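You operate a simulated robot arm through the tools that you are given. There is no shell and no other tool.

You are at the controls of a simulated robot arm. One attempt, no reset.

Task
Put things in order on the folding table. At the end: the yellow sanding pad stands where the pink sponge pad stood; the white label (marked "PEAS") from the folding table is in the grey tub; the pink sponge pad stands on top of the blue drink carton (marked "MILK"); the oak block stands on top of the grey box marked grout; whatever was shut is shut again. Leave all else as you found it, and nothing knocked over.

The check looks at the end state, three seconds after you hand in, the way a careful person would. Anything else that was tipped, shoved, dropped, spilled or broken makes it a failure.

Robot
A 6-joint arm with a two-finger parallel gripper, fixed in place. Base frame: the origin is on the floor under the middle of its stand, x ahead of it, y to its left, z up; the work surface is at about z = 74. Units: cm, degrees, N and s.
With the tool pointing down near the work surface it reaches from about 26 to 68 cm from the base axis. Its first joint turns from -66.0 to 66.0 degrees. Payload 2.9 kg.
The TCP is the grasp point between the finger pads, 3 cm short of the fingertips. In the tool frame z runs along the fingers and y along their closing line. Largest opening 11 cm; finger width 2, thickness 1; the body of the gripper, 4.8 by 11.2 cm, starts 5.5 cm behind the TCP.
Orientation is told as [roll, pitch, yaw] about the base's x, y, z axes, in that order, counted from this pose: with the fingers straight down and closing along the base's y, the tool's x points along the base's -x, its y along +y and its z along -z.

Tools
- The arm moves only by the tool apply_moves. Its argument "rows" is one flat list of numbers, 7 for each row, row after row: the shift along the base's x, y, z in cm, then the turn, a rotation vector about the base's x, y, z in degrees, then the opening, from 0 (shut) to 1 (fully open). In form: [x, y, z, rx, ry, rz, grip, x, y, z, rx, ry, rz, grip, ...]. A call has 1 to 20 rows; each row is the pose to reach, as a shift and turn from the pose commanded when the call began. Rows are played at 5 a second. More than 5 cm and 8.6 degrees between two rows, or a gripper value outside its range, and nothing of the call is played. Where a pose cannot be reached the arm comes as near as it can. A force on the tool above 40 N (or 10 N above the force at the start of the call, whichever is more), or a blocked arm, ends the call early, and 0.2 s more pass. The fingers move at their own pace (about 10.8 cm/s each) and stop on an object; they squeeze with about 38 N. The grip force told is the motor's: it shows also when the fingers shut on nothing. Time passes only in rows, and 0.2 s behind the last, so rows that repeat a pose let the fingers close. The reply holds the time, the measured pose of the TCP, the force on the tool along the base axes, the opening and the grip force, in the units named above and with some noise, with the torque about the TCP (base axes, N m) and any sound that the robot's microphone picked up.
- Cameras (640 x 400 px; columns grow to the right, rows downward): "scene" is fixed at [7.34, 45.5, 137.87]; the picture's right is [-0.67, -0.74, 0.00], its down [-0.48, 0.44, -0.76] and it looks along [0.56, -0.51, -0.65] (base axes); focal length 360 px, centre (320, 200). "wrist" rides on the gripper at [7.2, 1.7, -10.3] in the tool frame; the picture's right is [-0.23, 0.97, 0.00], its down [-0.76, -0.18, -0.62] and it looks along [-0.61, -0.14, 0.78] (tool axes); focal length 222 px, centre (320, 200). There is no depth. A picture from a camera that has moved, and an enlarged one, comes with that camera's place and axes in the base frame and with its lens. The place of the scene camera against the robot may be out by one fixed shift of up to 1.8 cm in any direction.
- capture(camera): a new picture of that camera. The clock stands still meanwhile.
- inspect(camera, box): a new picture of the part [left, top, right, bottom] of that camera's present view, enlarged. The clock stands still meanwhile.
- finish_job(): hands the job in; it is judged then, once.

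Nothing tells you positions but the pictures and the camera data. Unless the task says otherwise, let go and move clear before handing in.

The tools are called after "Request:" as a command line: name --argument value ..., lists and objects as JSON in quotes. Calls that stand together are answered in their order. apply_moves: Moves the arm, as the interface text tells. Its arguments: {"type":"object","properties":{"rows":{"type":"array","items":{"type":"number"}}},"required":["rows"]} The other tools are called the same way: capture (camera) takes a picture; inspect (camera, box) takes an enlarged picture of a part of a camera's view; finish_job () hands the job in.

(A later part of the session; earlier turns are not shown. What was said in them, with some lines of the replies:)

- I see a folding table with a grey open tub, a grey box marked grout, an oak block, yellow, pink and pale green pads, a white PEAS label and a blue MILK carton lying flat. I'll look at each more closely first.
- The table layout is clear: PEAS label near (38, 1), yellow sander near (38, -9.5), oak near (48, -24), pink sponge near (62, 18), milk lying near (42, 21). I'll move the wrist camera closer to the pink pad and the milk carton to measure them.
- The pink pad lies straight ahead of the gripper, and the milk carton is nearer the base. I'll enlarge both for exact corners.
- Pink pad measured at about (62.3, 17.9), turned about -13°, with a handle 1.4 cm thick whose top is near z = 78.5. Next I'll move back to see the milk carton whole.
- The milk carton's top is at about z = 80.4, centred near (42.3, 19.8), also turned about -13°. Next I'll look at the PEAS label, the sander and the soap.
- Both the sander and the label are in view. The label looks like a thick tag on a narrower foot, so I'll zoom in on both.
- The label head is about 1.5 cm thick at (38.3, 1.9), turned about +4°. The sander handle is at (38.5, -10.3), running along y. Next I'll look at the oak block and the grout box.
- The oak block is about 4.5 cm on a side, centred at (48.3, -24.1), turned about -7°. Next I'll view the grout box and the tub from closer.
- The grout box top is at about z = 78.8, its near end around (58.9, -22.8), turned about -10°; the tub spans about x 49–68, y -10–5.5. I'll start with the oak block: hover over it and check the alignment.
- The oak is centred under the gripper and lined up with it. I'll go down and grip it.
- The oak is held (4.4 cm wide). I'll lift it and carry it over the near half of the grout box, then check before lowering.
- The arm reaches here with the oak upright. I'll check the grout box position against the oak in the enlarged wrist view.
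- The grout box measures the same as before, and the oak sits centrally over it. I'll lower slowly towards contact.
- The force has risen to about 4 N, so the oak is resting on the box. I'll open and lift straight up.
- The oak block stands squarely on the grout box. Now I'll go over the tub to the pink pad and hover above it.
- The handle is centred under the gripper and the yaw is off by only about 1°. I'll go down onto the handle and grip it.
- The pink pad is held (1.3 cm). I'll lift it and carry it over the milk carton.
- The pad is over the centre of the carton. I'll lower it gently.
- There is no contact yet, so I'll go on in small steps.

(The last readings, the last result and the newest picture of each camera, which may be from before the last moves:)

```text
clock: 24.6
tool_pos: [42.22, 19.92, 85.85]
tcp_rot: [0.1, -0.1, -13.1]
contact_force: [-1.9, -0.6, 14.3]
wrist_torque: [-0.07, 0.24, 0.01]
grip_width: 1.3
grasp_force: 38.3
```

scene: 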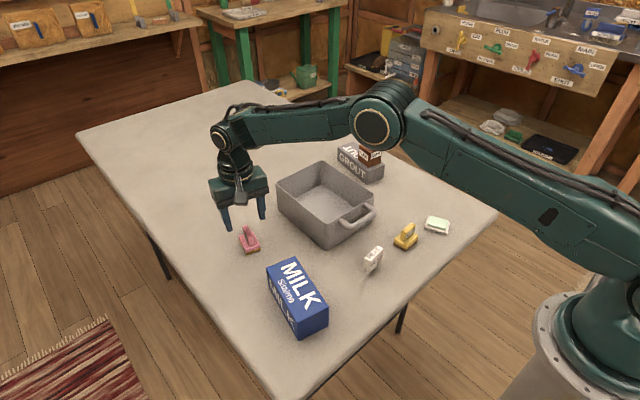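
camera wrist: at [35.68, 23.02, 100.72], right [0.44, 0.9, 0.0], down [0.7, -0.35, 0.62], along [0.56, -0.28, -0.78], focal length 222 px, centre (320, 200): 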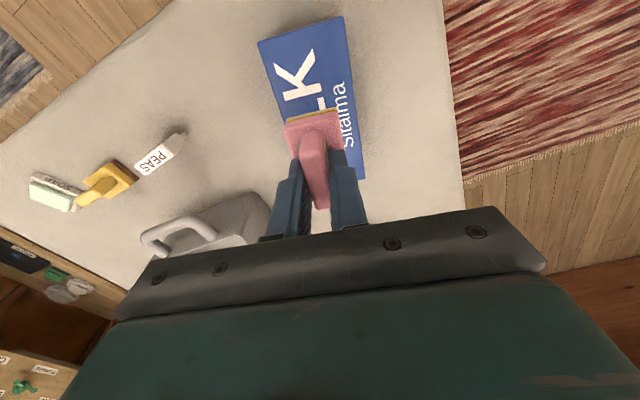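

Contact reached, with 14 N upward. I'll ease up a hair, release and rise.

Request:
apply_moves --rows '[0, 0, 0.08, 0, 0, 0, 0.05, 0, 0, 0.08, 0, 0, 0, 0.15, 0, 0, 0.08, 0, 0, 0, 0.3, 0, 0, 0.08, 0, 0, 0, 0.4, 0, 0, 0.08, 0, 0, 0, 0.4, 0, 0, 1.5, 0, 0, 0, 0.4, 0, 0, 4.5, 0, 0, 0, 0.4, 0, 0, 8.5, 0, 0, 0, 0.4, 0, 0, 8.5, 0, 0, 0, 0.4]'

Request:
capture --camera "wrist"

Request:
capture --camera "scene"

Request:
inspect --camera "scene" --box '[230, 230, 358, 340]'

```text
clock: 26.6
tool_pos: [42.32, 19.77, 94.41]
tcp_rot: [0.0, 0.0, -13.1]
contact_force: [-0.4, 0.9, -0.4]
wrist_torque: [0.01, 0.01, 0.03]
grip_width: 4.41
grasp_force: 0.1
```

```text
taken
camera wrist: at [35.71, 23.02, 104.77], right [0.44, 0.9, 0.0], down [0.7, -0.35, 0.62], along [0.56, -0.28, -0.78], focal length 222 px, centre (320, 200)
```

wrist: 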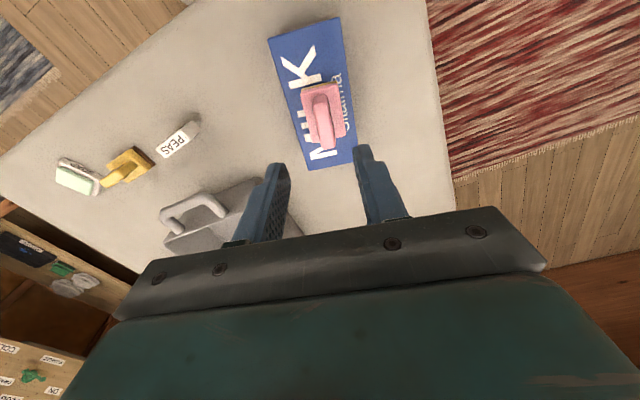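

```text
taken
```

scene: 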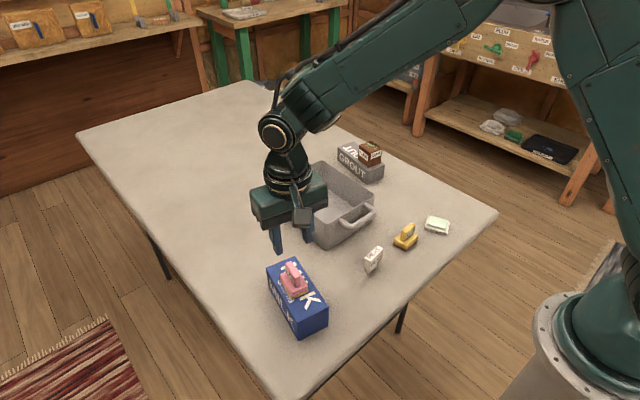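

```text
3.64 times, centred on (294, 285) of scene
camera zoom: at [7.34, 45.5, 137.87], right [-0.67, -0.74, 0.0], down [-0.48, 0.44, -0.76], along [0.56, -0.51, -0.65], focal length 1308 px, centre (414, -109)
```

zoom: 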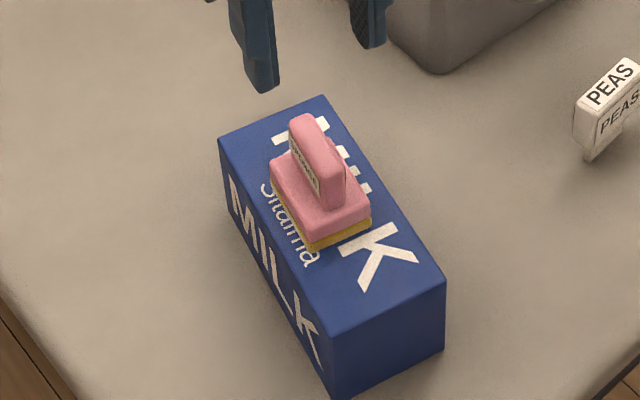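

The pink pad stands on the milk carton. Now the sander: I'll go over it while turning the gripper about -74°, so the fingers close across its handle.

Request:
apply_moves --rows '[-0.42, -3.35, 0, 0, 0, -8.28, 0.4, -0.84, -6.7, 0, 0, 0, -16.56, 0.4, -1.26, -10.05, 0, 0, 0, -24.84, 0.4, -1.68, -13.4, 0, 0, 0, -33.12, 0.4, -2.1, -16.75, 0, 0, 0, -41.4, 0.4, -2.53, -20.1, 0, 0, 0, -49.68, 0.4, -2.95, -23.45, 0, 0, 0, -57.96, 0.4, -3.37, -26.8, 0, 0, 0, -66.24, 0.4, -3.79, -30.15, 0, 0, 0, -74.5, 0.4, -3.79, -30.15, -4, 0, 0, -74.5, 0.4, -3.79, -30.15, -8, 0, 0, -74.5, 0.4, -3.79, -30.15, -9.5, 0, 0, -74.5, 0.4, -3.79, -30.15, -9.5, 0, 0, -74.5, 0.4]'

Request:
capture --camera "wrist"

Request:
inspect --camera "wrist" --box '[256, 90, 384, 190]'

Request:
capture --camera "scene"

```text
clock: 29.4
tool_pos: [38.56, -10.25, 84.62]
tcp_rot: [0.0, 0.0, -87.8]
contact_force: [0.7, -0.3, -0.1]
wrist_torque: [0.0, -0.02, 0.0]
grip_width: 4.41
grasp_force: 0.0
```

```text
taken
camera wrist: at [40.02, -2.97, 95.15], right [0.98, -0.19, 0.0], down [-0.15, -0.77, 0.62], along [-0.12, -0.61, -0.78], focal length 222 px, centre (320, 200)
```

wrist: 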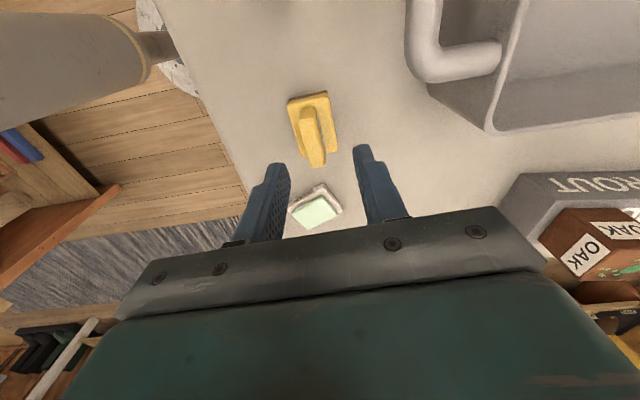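

```text
4.00 times, centred on (320, 140) of wrist
camera zoom: at [40.02, -2.97, 95.15], right [0.98, -0.19, 0.0], down [-0.15, -0.77, 0.62], along [-0.12, -0.61, -0.78], focal length 888 px, centre (320, 440)
```

zoom: 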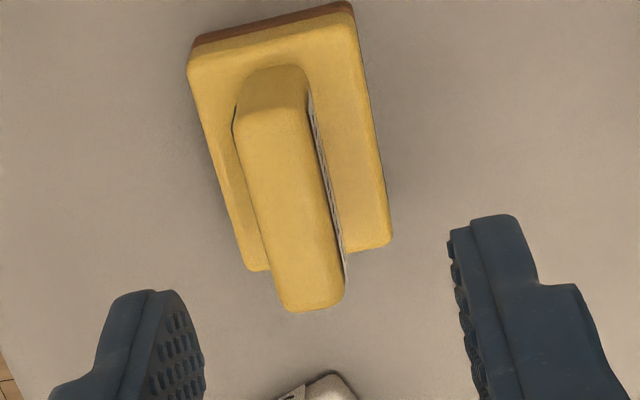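

```text
taken
```

scene: 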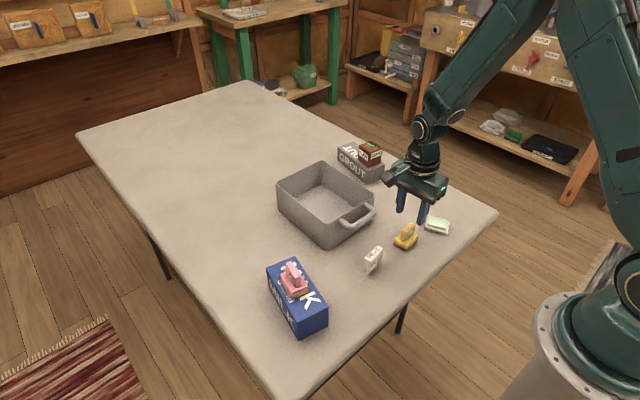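

The handle is about 0.4 cm to the -x side of the gripper axis and its line is about 1.5° off. I'll correct both, then go down and grip it.

Request:
apply_moves --rows '[-0.43, 0.15, 0, 0, 0, -1.5, 0.4, -0.43, 0.15, -2, 0, 0, -1.5, 0.4, -0.43, 0.15, -4, 0, 0, -1.5, 0.4, -0.43, 0.15, -5, 0, 0, -1.5, 0.4, -0.43, 0.15, -5.4, 0, 0, -1.5, 0.4, -0.43, 0.15, -5.4, 0, 0, -1.5, 0.4]'

Request:
capture --camera "wrist"

Request:
inspect --camera "wrist" --box '[256, 110, 384, 240]'

```text
clock: 30.8
tool_pos: [38.11, -10.09, 79.3]
tcp_rot: [0.0, 0.0, -89.3]
contact_force: [-0.4, 1.0, 0.0]
wrist_torque: [-0.02, 0.0, 0.02]
grip_width: 4.43
grasp_force: 0.2
```

```text
taken
camera wrist: at [39.79, -2.86, 89.77], right [0.98, -0.21, 0.0], down [-0.17, -0.76, 0.62], along [-0.13, -0.61, -0.78], focal length 222 px, centre (320, 200)
```

wrist: 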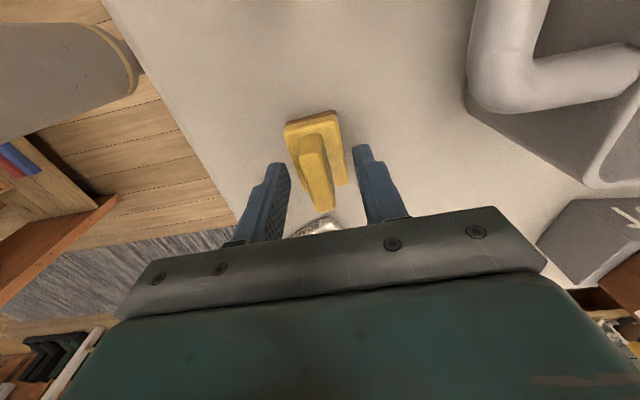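

```text
3.08 times, centred on (320, 175) of wrist
camera zoom: at [39.79, -2.86, 89.77], right [0.98, -0.21, 0.0], down [-0.17, -0.76, 0.62], along [-0.13, -0.61, -0.78], focal length 684 px, centre (320, 277)
```

zoom: 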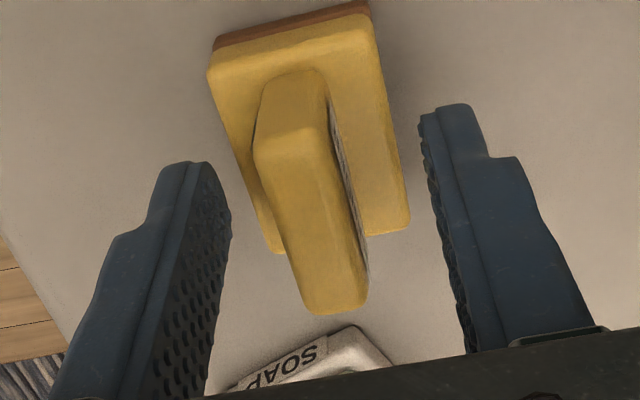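

The handle is between the fingers, centred within 0.1 cm. I'll close on it.

Request:
apply_moves --rows '[-0.05, -0.1, 0, 0, 0, 0, 0.3, -0.05, -0.1, 0, 0, 0, 0, 0.2, -0.05, -0.1, 0, 0, 0, 0, 0.05, -0.05, -0.1, 0, 0, 0, 0, 0.05, -0.05, -0.1, 0, 0, 0, 0, 0.05]'

Request:
inspect --camera "wrist" --box '[256, 90, 384, 220]'

Request:
inspect --camera "scene" --box '[350, 180, 462, 280]'

```text
clock: 32.0
tool_pos: [38.08, -10.18, 79.3]
tcp_rot: [0.0, 0.0, -89.2]
contact_force: [-0.9, 0.0, -0.7]
wrist_torque: [0.02, 0.03, 0.0]
grip_width: 1.3
grasp_force: 37.4
```

```text
3.08 times, centred on (320, 155) of wrist
camera zoom: at [39.72, -2.98, 89.8], right [0.98, -0.21, 0.0], down [-0.17, -0.76, 0.62], along [-0.13, -0.61, -0.78], focal length 684 px, centre (320, 338)
```

zoom: 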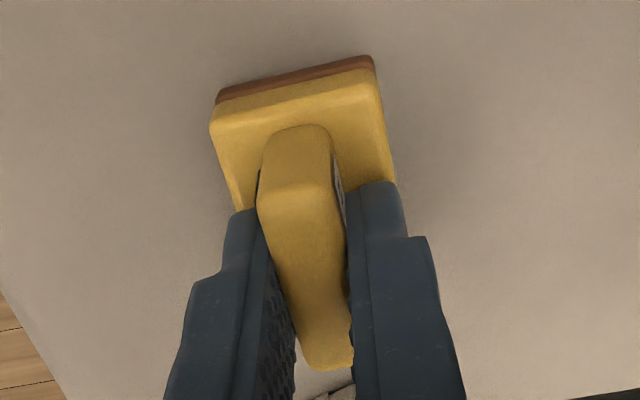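

```text
4.00 times, centred on (406, 230) of scene
camera zoom: at [7.34, 45.5, 137.87], right [-0.67, -0.74, 0.0], down [-0.48, 0.44, -0.76], along [0.56, -0.51, -0.65], focal length 1438 px, centre (-24, 80)
```

zoom: 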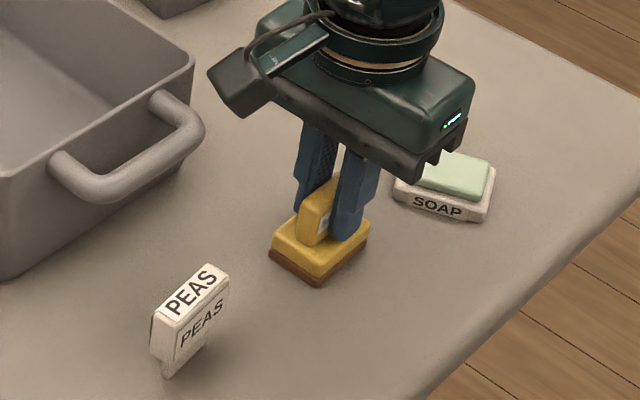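

The sander is held (1.3 cm), and it sits in the fingers just as the pink pad did. I'll lift it and carry it to the pink pad's old spot, turning back to -14.1°.

Request:
apply_moves --rows '[0, 0, 1.5, 0, 0, 0, 0.05, 0, 0, 5, 0, 0, 0, 0.05, 0, 0, 9, 0, 0, 0, 0.05, 0, 0, 13, 0, 0, 0, 0.05, 2.7, 3.13, 13, 0, 0, 8.34, 0.05, 5.39, 6.26, 13, 0, 0, 16.69, 0.05, 8.09, 9.38, 13, 0, 0, 25.03, 0.05, 10.79, 12.51, 13, 0, 0, 33.38, 0.05, 13.48, 15.64, 13, 0, 0, 41.72, 0.05, 16.18, 18.77, 13, 0, 0, 50.07, 0.05, 18.88, 21.9, 13, 0, 0, 58.41, 0.05, 21.57, 25.02, 13, 0, 0, 66.76, 0.05, 24.27, 28.15, 13, 0, 0, 75.1, 0.05, 24.27, 28.15, 13, 0, 0, 75.1, 0.05]'

Request:
capture --camera "wrist"

Request:
capture --camera "scene"

```text
clock: 35.0
tool_pos: [62.15, 17.88, 92.35]
tcp_rot: [0.0, 0.1, -13.9]
contact_force: [-0.1, 0.0, 0.0]
wrist_torque: [-0.03, 0.01, 0.0]
grip_width: 1.29
grasp_force: 37.8
```

```text
taken
camera wrist: at [55.77, 21.27, 102.81], right [0.46, 0.89, 0.0], down [0.7, -0.36, 0.62], along [0.55, -0.28, -0.78], focal length 222 px, centre (320, 200)
```

wrist: 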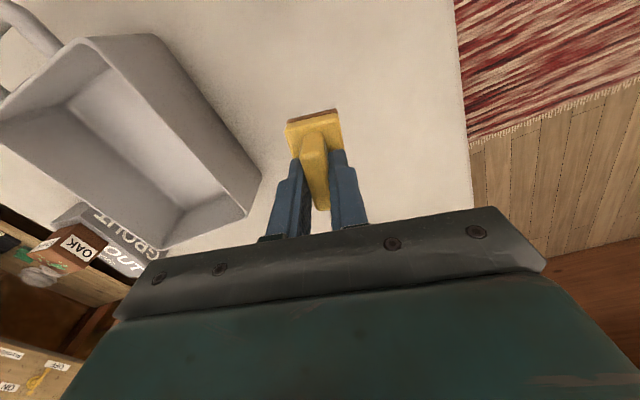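

```text
taken
```

scene: 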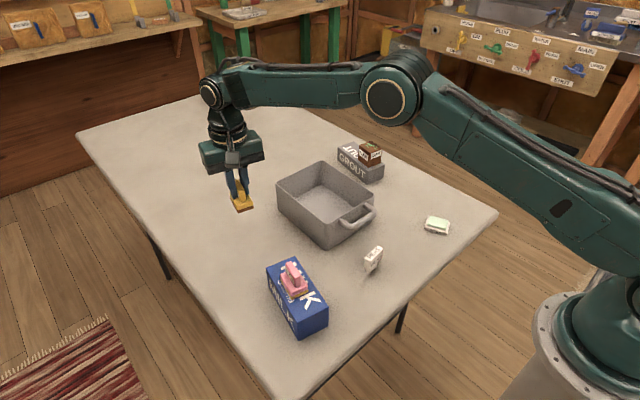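

The sander is over the target spot. I'll lower it to just above the table and feel for contact.

Request:
apply_moves --rows '[0.05, 0, -4, 0, 0, 0, 0.05, 0.05, 0, -8, 0, 0, 0, 0.05, 0.05, 0, -11, 0, 0, 0, 0.05, 0.05, 0, -12.4, 0, 0, 0, 0.05, 0.05, 0, -12.8, 0, 0, 0, 0.05, 0.05, 0, -12.9, 0, 0, 0, 0.05, 0.05, 0, -12.9, 0, 0, 0, 0.05]'

Request:
inspect --camera "scene" --box '[196, 180, 296, 270]'

```text
clock: 36.6
tool_pos: [62.24, 17.95, 79.43]
tcp_rot: [0.1, 0.0, -14.1]
contact_force: [-0.1, 0.1, -0.1]
wrist_torque: [0.0, 0.03, 0.0]
grip_width: 1.29
grasp_force: 37.5
```

```text
4.44 times, centred on (246, 225) of scene
camera zoom: at [7.34, 45.5, 137.87], right [-0.67, -0.74, 0.0], down [-0.48, 0.44, -0.76], along [0.56, -0.51, -0.65], focal length 1598 px, centre (649, 89)
```

zoom: 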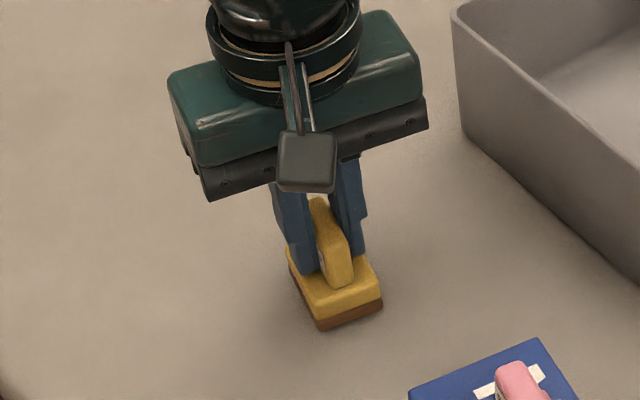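

Request:
apply_moves --rows '[0, 0, -0.1, 0, 0, 0, 0.05, 0, 0, -0.12, 0, 0, 0, 0.05, 0, 0, -0.12, 0, 0, 0, 0.05]'

```text
clock: 37.4
tool_pos: [62.28, 18.08, 79.33]
tcp_rot: [0.0, 0.0, -14.0]
contact_force: [-0.7, 0.8, 1.4]
wrist_torque: [-0.02, -0.03, 0.04]
grip_width: 1.31
grasp_force: 38.6
```

The height now equals the pick height and a light contact shows. I'll release and rise.

Request:
apply_moves --rows '[0, 0, -0.03, 0, 0, 0, 0.15, 0, 0, -0.03, 0, 0, 0, 0.3, 0, 0, -0.03, 0, 0, 0, 0.4, 0, 0, -0.03, 0, 0, 0, 0.4, 0, 0, 1.5, 0, 0, 0, 0.4, 0, 0, 5, 0, 0, 0, 0.4, 0, 0, 9.5, 0, 0, 0, 0.4, 0, 0, 14, 0, 0, 0, 0.4, 0, 0, 14, 0, 0, 0, 0.4]'

Request:
capture --camera "wrist"

Request:
inspect --camera "scene" --box '[200, 180, 328, 300]'

```text
clock: 39.4
tool_pos: [62.45, 17.84, 93.37]
tcp_rot: [0.0, 0.0, -14.0]
contact_force: [0.0, -0.8, -0.7]
wrist_torque: [0.01, 0.01, 0.02]
grip_width: 4.4
grasp_force: 0.0
```

```text
taken
camera wrist: at [55.83, 21.25, 103.89], right [0.46, 0.89, 0.0], down [0.7, -0.36, 0.62], along [0.55, -0.28, -0.78], focal length 222 px, centre (320, 200)
```

wrist: 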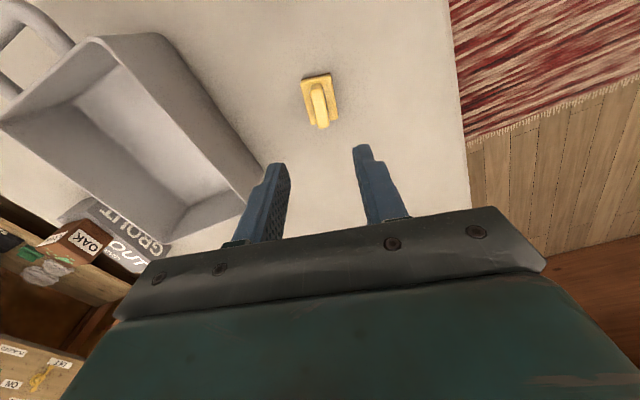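

```text
3.33 times, centred on (264, 240) of scene
camera zoom: at [7.34, 45.5, 137.87], right [-0.67, -0.74, 0.0], down [-0.48, 0.44, -0.76], along [0.56, -0.51, -0.65], focal length 1199 px, centre (507, 67)
```

zoom: 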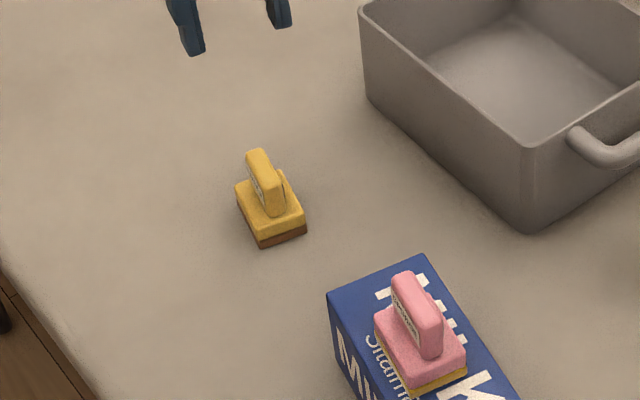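

The sander stands on the pink pad's old spot; the pixels match the original position. Now for the PEAS label: I'll travel over it and turn the fingers across its thickness.

Request:
apply_moves --rows '[-2.67, -1.78, 0, 0, 0, -7.96, 0.4, -5.34, -3.56, 0, 0, 0, -15.91, 0.4, -8.01, -5.33, 0, 0, 0, -23.87, 0.4, -10.68, -7.11, 0, 0, 0, -31.82, 0.4, -13.36, -8.89, 0, 0, 0, -39.78, 0.4, -16.03, -10.67, 0, 0, 0, -47.73, 0.4, -18.7, -12.44, 0, 0, 0, -55.69, 0.4, -21.37, -14.22, 0, 0, 0, -63.64, 0.4, -24.04, -16, 0, 0, 0, -71.6, 0.4, -24.04, -16, -4, 0, 0, -71.6, 0.4, -24.04, -16, -7.3, 0, 0, -71.6, 0.4, -24.04, -16, -7.3, 0, 0, -71.6, 0.4]'

Request:
capture --camera "wrist"

Request:
inspect --camera "wrist" --box '[256, 80, 384, 180]'

Request:
inspect --camera "scene" --box '[330, 190, 442, 290]'

```text
clock: 42.0
tool_pos: [38.26, 1.88, 86.05]
tcp_rot: [-0.1, 0.0, -85.6]
contact_force: [-0.1, 0.5, -0.8]
wrist_torque: [0.02, 0.01, -0.01]
grip_width: 4.38
grasp_force: 0.1
```

```text
taken
camera wrist: at [39.52, 9.22, 96.4], right [0.99, -0.15, 0.0], down [-0.12, -0.77, 0.62], along [-0.1, -0.62, -0.78], focal length 222 px, centre (320, 200)
```

wrist: 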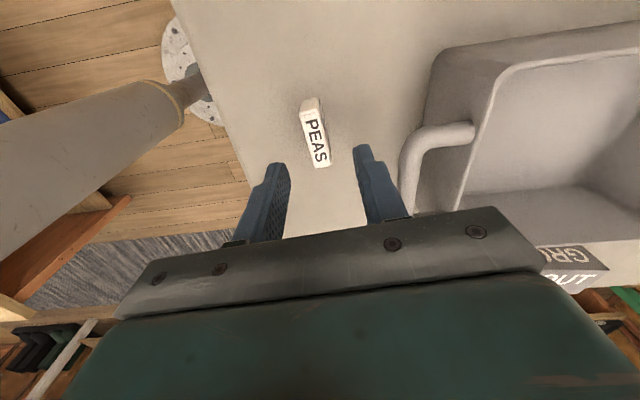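

```text
4.00 times, centred on (320, 130) of wrist
camera zoom: at [39.52, 9.22, 96.4], right [0.99, -0.15, 0.0], down [-0.12, -0.77, 0.62], along [-0.1, -0.62, -0.78], focal length 888 px, centre (320, 480)
```

zoom: 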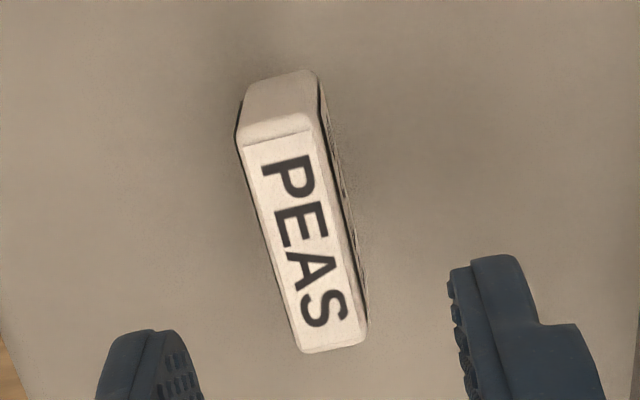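

```text
4.00 times, centred on (386, 240) of scene
camera zoom: at [7.34, 45.5, 137.87], right [-0.67, -0.74, 0.0], down [-0.48, 0.44, -0.76], along [0.56, -0.51, -0.65], focal length 1438 px, centre (56, 40)
```

zoom: 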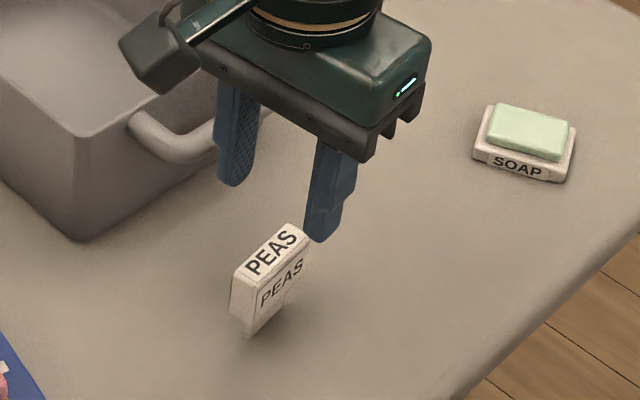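

The label is nearly centred between the fingers (about 0.2 cm off). I'll correct that, go down around the thick head and grip.

Request:
apply_moves --rows '[-0.22, 0.08, -2, 0, 0, 0.6, 0.4, -0.22, 0.08, -4.5, 0, 0, 0.6, 0.4, -0.22, 0.08, -6.5, 0, 0, 0.6, 0.4, -0.22, 0.08, -7.6, 0, 0, 0.6, 0.4, -0.22, 0.08, -7.8, 0, 0, 0.6, 0.4, -0.22, 0.08, -7.8, 0, 0, 0.6, 0.4]'

Request:
inspect --camera "wrist" --box '[240, 90, 400, 240]'

Request:
inspect --camera "scene" --box '[330, 190, 442, 290]'

```text
clock: 43.4
tool_pos: [38.23, 2.19, 78.21]
tcp_rot: [0.0, 0.0, -85.0]
contact_force: [0.4, 0.2, -0.2]
wrist_torque: [-0.04, 0.0, 0.01]
grip_width: 4.39
grasp_force: 0.1
```

```text
2.67 times, centred on (320, 165) of wrist
camera zoom: at [39.26, 9.36, 88.66], right [0.99, -0.14, 0.0], down [-0.11, -0.77, 0.62], along [-0.09, -0.62, -0.78], focal length 592 px, centre (320, 293)
```

zoom: 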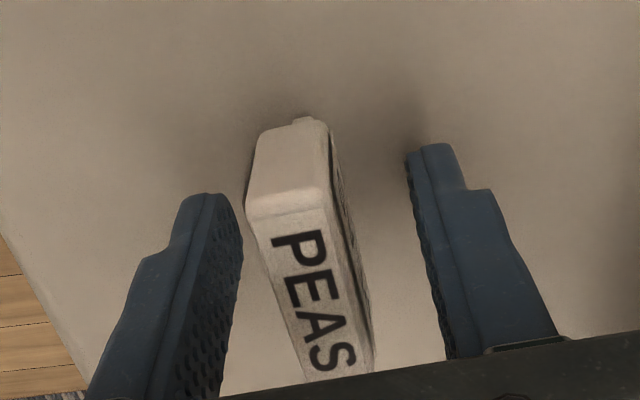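

```text
4.00 times, centred on (386, 240) of scene
camera zoom: at [7.34, 45.5, 137.87], right [-0.67, -0.74, 0.0], down [-0.48, 0.44, -0.76], along [0.56, -0.51, -0.65], focal length 1438 px, centre (56, 40)
```

zoom: 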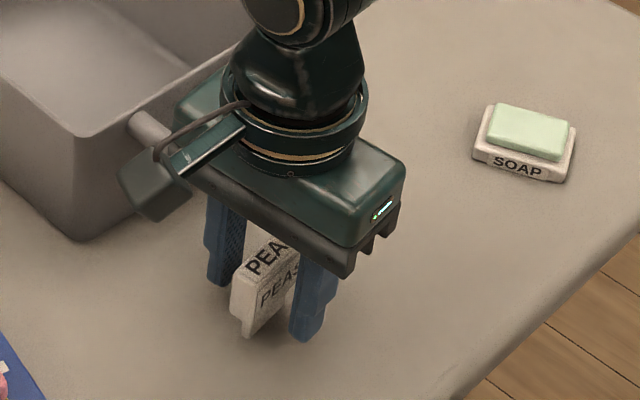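

The label sits slightly to the left between the fingers. I'll nudge 0.12 cm and close slowly.

Request:
apply_moves --rows '[-0.13, 0, 0, 0, 0, 0, 0.35, -0.13, 0, 0, 0, 0, 0, 0.25, -0.13, 0, 0, 0, 0, 0, 0.18, -0.13, 0, 0, 0, 0, 0, 0.1, -0.13, 0, 0, 0, 0, 0, 0.06, -0.13, 0, 0, 0, 0, 0, 0.06, -0.13, 0, 0, 0, 0, 0, 0.06]'

Request:
inspect --camera "wrist" --box '[240, 90, 400, 240]'

Request:
inspect --camera "scene" --box '[330, 190, 442, 290]'

```text
clock: 45.0
tool_pos: [37.93, 2.08, 78.21]
tcp_rot: [0.0, -0.1, -85.1]
contact_force: [0.7, 0.9, 0.3]
wrist_torque: [-0.01, 0.04, -0.03]
grip_width: 1.43
grasp_force: 38.4
```

```text
2.67 times, centred on (320, 165) of wrist
camera zoom: at [39.11, 9.37, 88.66], right [0.99, -0.14, 0.0], down [-0.11, -0.77, 0.62], along [-0.09, -0.62, -0.78], focal length 592 px, centre (320, 293)
```

zoom: 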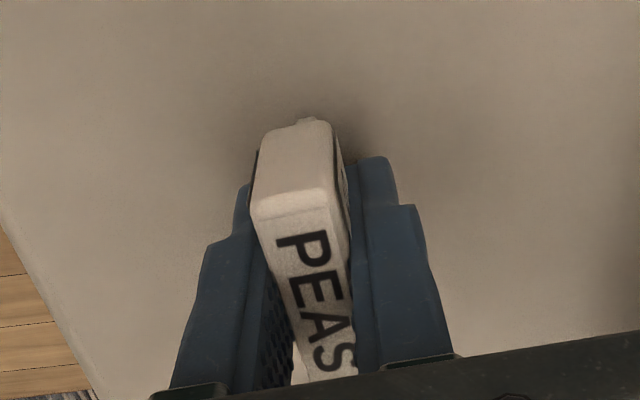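

```text
4.00 times, centred on (386, 240) of scene
camera zoom: at [7.34, 45.5, 137.87], right [-0.67, -0.74, 0.0], down [-0.48, 0.44, -0.76], along [0.56, -0.51, -0.65], focal length 1438 px, centre (56, 40)
```

zoom: 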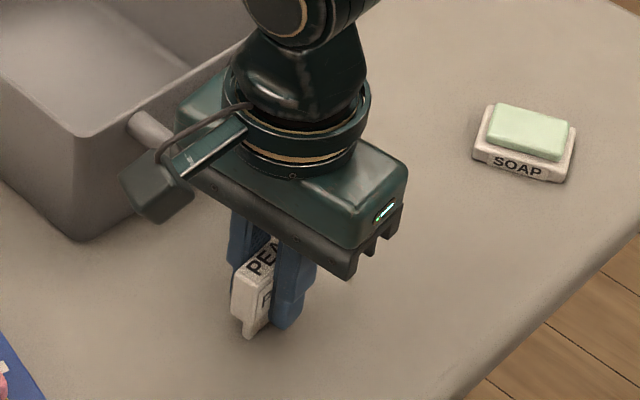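

The label is held (1.4 cm). I'll lift it well above the tub rim, carry it over the tub's middle and look before lowering.

Request:
apply_moves --rows '[0, 0, 1.5, 0, 0, 0, 0.06, 0, 0, 5, 0, 0, 0, 0.06, 0, 0, 9.5, 0, 0, 0, 0.06, 0, 0, 14, 0, 0, 0, 0.06, 4.1, -0.8, 14, 0, 0, 0, 0.06, 8.2, -1.6, 14, 0, 0, 0, 0.06, 12.3, -2.4, 14, 0, 0, 0, 0.06, 16.4, -3.2, 14, 0, 0, 0, 0.06, 20.5, -4, 14, 0, 0, 0, 0.06, 20.5, -4, 14, 0, 0, 0, 0.06]'

Request:
capture --camera "wrist"

Request:
capture --camera "scene"

Request:
inspect --camera "scene" --box '[260, 120, 400, 250]'

```text
clock: 47.2
tool_pos: [58.34, -1.97, 92.31]
tcp_rot: [0.0, 0.0, -85.1]
contact_force: [0.0, -0.5, -0.3]
wrist_torque: [-0.03, 0.02, 0.01]
grip_width: 1.45
grasp_force: 37.4
```

```text
taken
camera wrist: at [59.6, 5.31, 102.72], right [0.99, -0.14, 0.0], down [-0.11, -0.77, 0.62], along [-0.09, -0.62, -0.78], focal length 222 px, centre (320, 200)
```

wrist: 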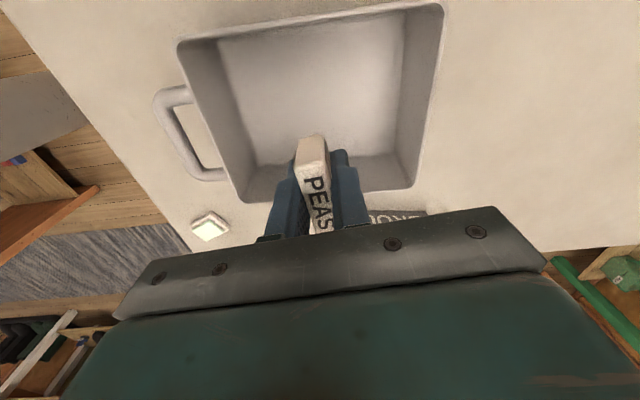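

```text
taken
```

scene: 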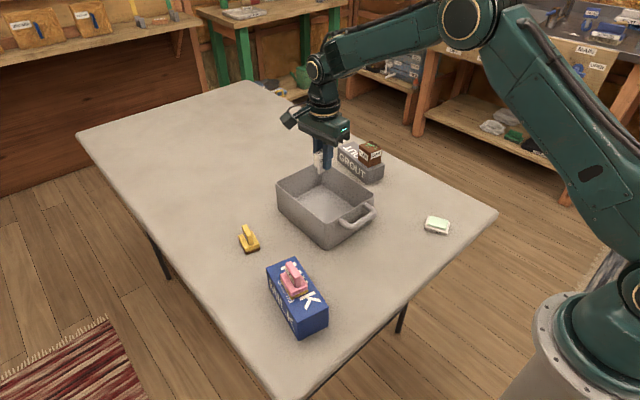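

```text
3.08 times, centred on (330, 185) of scene
camera zoom: at [7.34, 45.5, 137.87], right [-0.67, -0.74, 0.0], down [-0.48, 0.44, -0.76], along [0.56, -0.51, -0.65], focal length 1106 px, centre (289, 246)
```

zoom: 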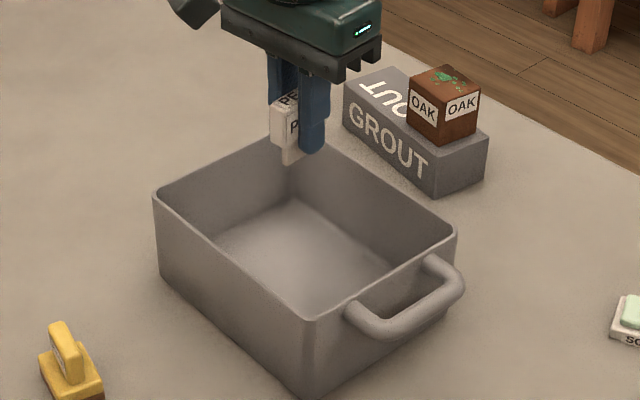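

The tub spans about x 48–68, y -10.5–5.4 with its rim near z = 82, and the label is over its middle. I'll lower it inside.

Request:
apply_moves --rows '[0, 0, -3, 0, 0, 0, 0.06, 0, 0, -6, 0, 0, 0, 0.06, 0, 0, -9, 0, 0, 0, 0.06, 0, 0, -11.5, 0, 0, 0, 0.06, 0, 0, -12.4, 0, 0, 0, 0.06, 0, 0, -12.4, 0, 0, 0, 0.06]'

Request:
inspect --camera "scene" --box '[260, 120, 400, 250]'

Request:
inspect --camera "wrist" --box '[240, 80, 400, 230]'

```text
clock: 48.6
tool_pos: [58.5, -1.86, 79.7]
tcp_rot: [-0.1, -0.1, -85.1]
contact_force: [-0.2, -0.3, -0.1]
wrist_torque: [0.0, 0.0, -0.02]
grip_width: 1.46
grasp_force: 37.8
```

```text
3.08 times, centred on (330, 185) of scene
camera zoom: at [7.34, 45.5, 137.87], right [-0.67, -0.74, 0.0], down [-0.48, 0.44, -0.76], along [0.56, -0.51, -0.65], focal length 1106 px, centre (289, 246)
```

zoom: 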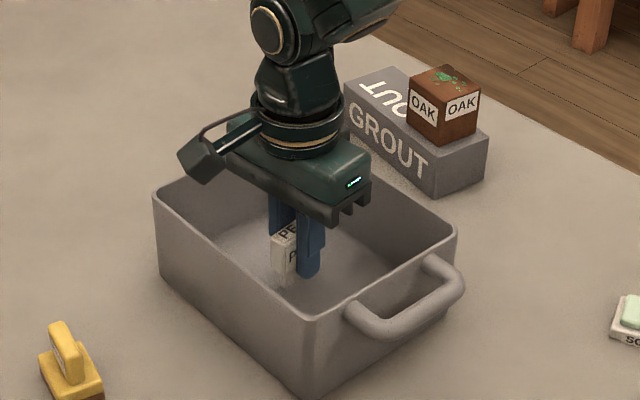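

```text
2.67 times, centred on (320, 155) of wrist
camera zoom: at [59.67, 5.36, 90.23], right [0.99, -0.14, 0.0], down [-0.11, -0.77, 0.62], along [-0.09, -0.62, -0.78], focal length 592 px, centre (320, 320)
```

zoom: 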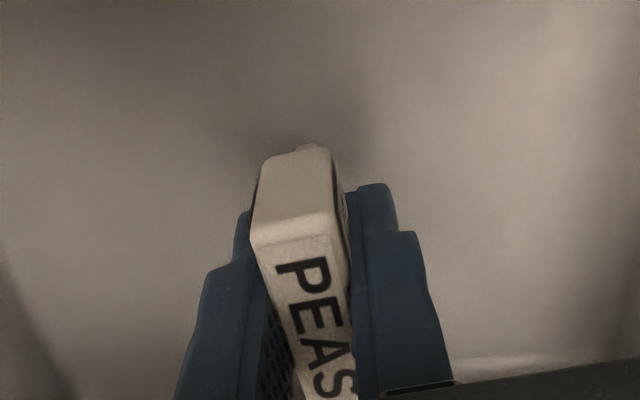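

The label is inside the tub with no contact yet, so I'll step down in small increments.

Request:
apply_moves --rows '[0, 0, -0.15, 0, 0, 0, 0.06, 0, 0, -0.3, 0, 0, 0, 0.06, 0, 0, -0.3, 0, 0, 0, 0.06]'

```text
clock: 49.4
tool_pos: [58.46, -1.93, 79.57]
tcp_rot: [0.0, 0.0, -85.1]
contact_force: [0.0, 0.2, -0.9]
wrist_torque: [-0.02, 0.01, -0.02]
grip_width: 1.46
grasp_force: 38.3
```

Request:
apply_moves --rows '[0, 0, -0.1, 0, 0, 0, 0.06, 0, 0, -0.2, 0, 0, 0, 0.06, 0, 0, -0.2, 0, 0, 0, 0.06]'

```text
clock: 50.2
tool_pos: [58.4, -2.03, 79.34]
tcp_rot: [0.1, 0.0, -85.1]
contact_force: [0.1, 0.7, -0.5]
wrist_torque: [0.02, 0.0, 0.01]
grip_width: 1.43
grasp_force: 38.1
```

Request:
apply_moves --rows '[0, 0, -0.1, 0, 0, 0, 0.06, 0, 0, -0.2, 0, 0, 0, 0.06, 0, 0, -0.2, 0, 0, 0, 0.06]'

```text
clock: 51.0
tool_pos: [58.53, -2.03, 79.21]
tcp_rot: [-0.1, 0.0, -85.2]
contact_force: [1.1, 0.4, 0.1]
wrist_torque: [0.02, 0.04, -0.03]
grip_width: 1.43
grasp_force: 37.4
```

Still no contact at about 79.1, so I'll continue down.

Request:
apply_moves --rows '[0, 0, -0.08, 0, 0, 0, 0.06, 0, 0, -0.15, 0, 0, 0, 0.06, 0, 0, -0.15, 0, 0, 0, 0.06]'

```text
clock: 51.8
tool_pos: [58.4, -1.83, 79.0]
tcp_rot: [0.0, 0.0, -85.0]
contact_force: [-0.5, -0.4, -0.6]
wrist_torque: [0.0, 0.01, 0.03]
grip_width: 1.47
grasp_force: 38.1
```

Request:
apply_moves --rows '[0, 0, -0.08, 0, 0, 0, 0.06, 0, 0, -0.15, 0, 0, 0, 0.06, 0, 0, -0.15, 0, 0, 0, 0.06]'

Request:
inspect --camera "scene" --box '[300, 170, 380, 240]'

```text
clock: 52.6
tool_pos: [58.37, -2.04, 78.73]
tcp_rot: [0.0, 0.0, -85.1]
contact_force: [0.2, 0.4, 0.2]
wrist_torque: [0.02, -0.01, -0.04]
grip_width: 1.45
grasp_force: 38.0
```

```text
5.71 times, centred on (340, 205) of scene
camera zoom: at [7.34, 45.5, 137.87], right [-0.67, -0.74, 0.0], down [-0.48, 0.44, -0.76], along [0.56, -0.51, -0.65], focal length 2055 px, centre (206, 171)
```

zoom: 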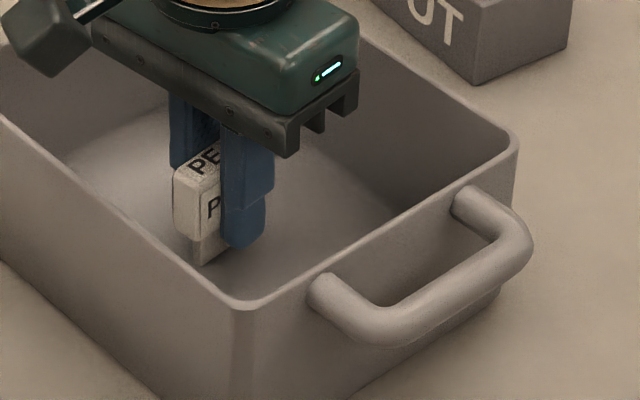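

It looks very near the floor. I'll go on in 0.1 cm steps.

Request:
apply_moves --rows '[0, 0, -0.06, 0, 0, 0, 0.06, 0, 0, -0.12, 0, 0, 0, 0.06, 0, 0, -0.12, 0, 0, 0, 0.06]'

```text
clock: 53.4
tool_pos: [58.49, -1.91, 78.83]
tcp_rot: [0.0, 0.1, -85.1]
contact_force: [-0.7, -0.3, 7.3]
wrist_torque: [-0.06, 0.09, -0.02]
grip_width: 1.45
grasp_force: 37.8
```

Contact at 7 N: the label stands on the tub floor. I'll release gently and rise.

Request:
apply_moves --rows '[0, 0, 0.05, 0, 0, 0, 0.06, 0, 0, 0.05, 0, 0, 0, 0.16, 0, 0, 0.05, 0, 0, 0, 0.22, 0, 0, 0.05, 0, 0, 0, 0.3, 0, 0, 0.05, 0, 0, 0, 0.4, 0, 0, 0.05, 0, 0, 0, 0.4, 0, 0, 1.5, 0, 0, 0, 0.4, 0, 0, 4.5, 0, 0, 0, 0.4, 0, 0, 9, 0, 0, 0, 0.4, 0, 0, 13.5, 0, 0, 0, 0.4, 0, 0, 13.5, 0, 0, 0, 0.4]'

Request:
capture --camera "wrist"

Request:
inspect --camera "scene" --box '[260, 130, 400, 255]'

Request:
capture --camera "scene"

```text
clock: 55.8
tool_pos: [58.45, -1.84, 92.32]
tcp_rot: [0.0, 0.0, -85.2]
contact_force: [0.1, 0.0, 0.0]
wrist_torque: [0.01, -0.04, 0.01]
grip_width: 4.43
grasp_force: 0.0
```

```text
taken
camera wrist: at [59.59, 5.38, 102.66], right [0.99, -0.14, 0.0], down [-0.11, -0.77, 0.62], along [-0.09, -0.62, -0.78], focal length 222 px, centre (320, 200)
```

wrist: 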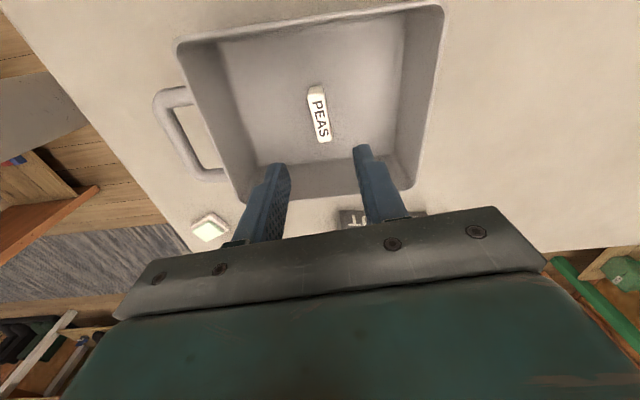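

```text
3.20 times, centred on (330, 192) of scene
camera zoom: at [7.34, 45.5, 137.87], right [-0.67, -0.74, 0.0], down [-0.48, 0.44, -0.76], along [0.56, -0.51, -0.65], focal length 1151 px, centre (288, 224)
```

zoom: 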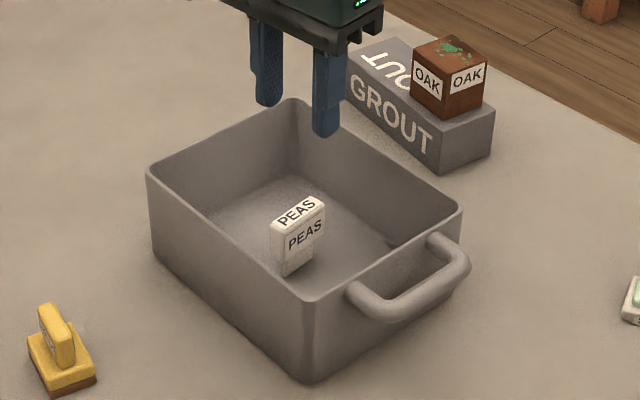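

```text
taken
```

scene: 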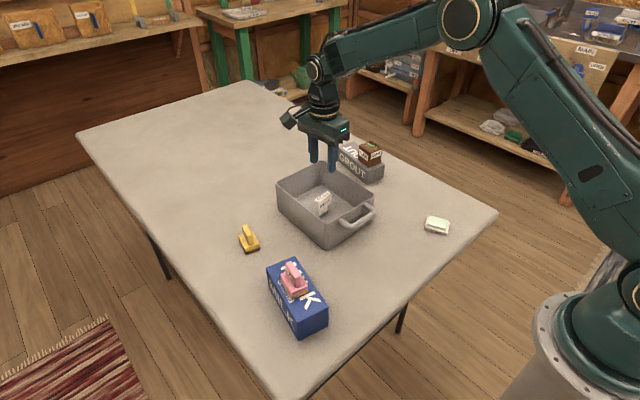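

The label stands upright in the tub, and the milk, tub, grout box and soap look unmoved. I'll move the arm clear, upwards, and take a last look.

Request:
apply_moves --rows '[-1, 0.5, 4, 0, 0, 0, 0.4, -3, 1, 8, 0, 0, 0, 0.4, -6, 2, 11, 0, 0, 0, 0.4, -9, 3, 13, 0, 0, 0, 0.4, -9, 3, 13, 0, 0, 0, 0.4, -9, 3, 13, 0, 0, 0, 0.4]'

Request:
capture --camera "scene"

Request:
inspect --camera "scene" --box '[220, 130, 500, 345]'

```text
clock: 57.2
tool_pos: [49.44, 1.04, 105.28]
tcp_rot: [-0.1, 0.0, -85.1]
contact_force: [0.0, -0.7, 0.5]
wrist_torque: [0.0, 0.01, -0.03]
grip_width: 4.37
grasp_force: 0.0
```

```text
taken
```

scene: 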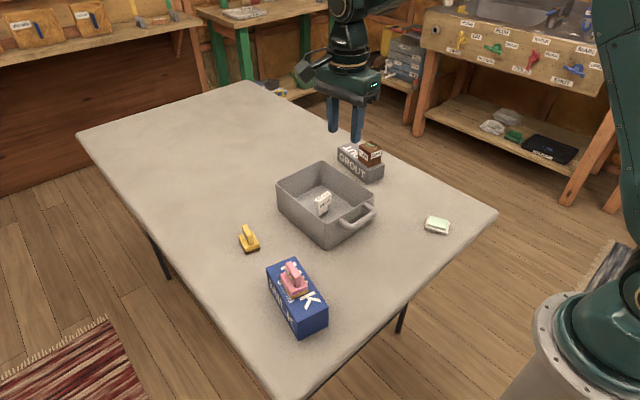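

```text
1.86 times, centred on (360, 238) of scene
camera zoom: at [7.34, 45.5, 137.87], right [-0.67, -0.74, 0.0], down [-0.48, 0.44, -0.76], along [0.56, -0.51, -0.65], focal length 669 px, centre (246, 130)
```

zoom: 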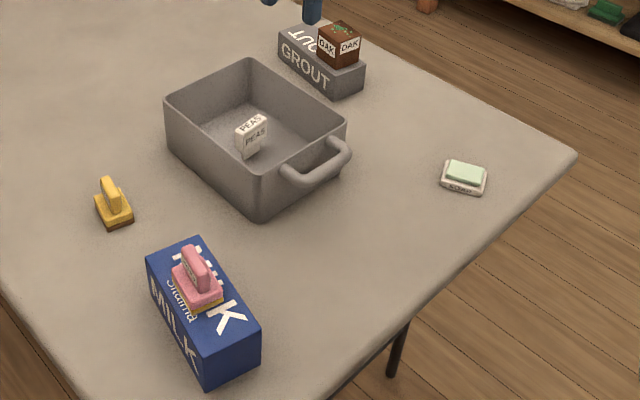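

The last pictures show everything in place: the sander on the pink pad's old spot, the label in the tub, the pink pad on the milk carton and the oak block on the grout box. Nothing else has moved, nothing had been shut to begin with, and the arm is clear, so I'm handing in.

Request:
finish_job

```text
The job is handed in.
```

The table is in order and the job is handed in; I don't have the check's verdict. In the last pictures before hand-in:

- **Yellow sanding pad:** it stands where the pink sponge pad stood, turned the same way, within about 0.2 cm by the pictures.
- **White PEAS label:** it stands upright on the floor of the grey tub, near the middle.
- **Pink sponge pad:** it stands on top of the blue milk carton, near its centre.
- **Oak block:** it stands fully on the grey grout box, but on the end nearer the robot. The box's centre was out of the arm's reach.

Nothing was shut at the start, so there was nothing to close again. The tub, milk carton, grout box and soap look unmoved, nothing is knocked over, and the arm is clear with the gripper empty.
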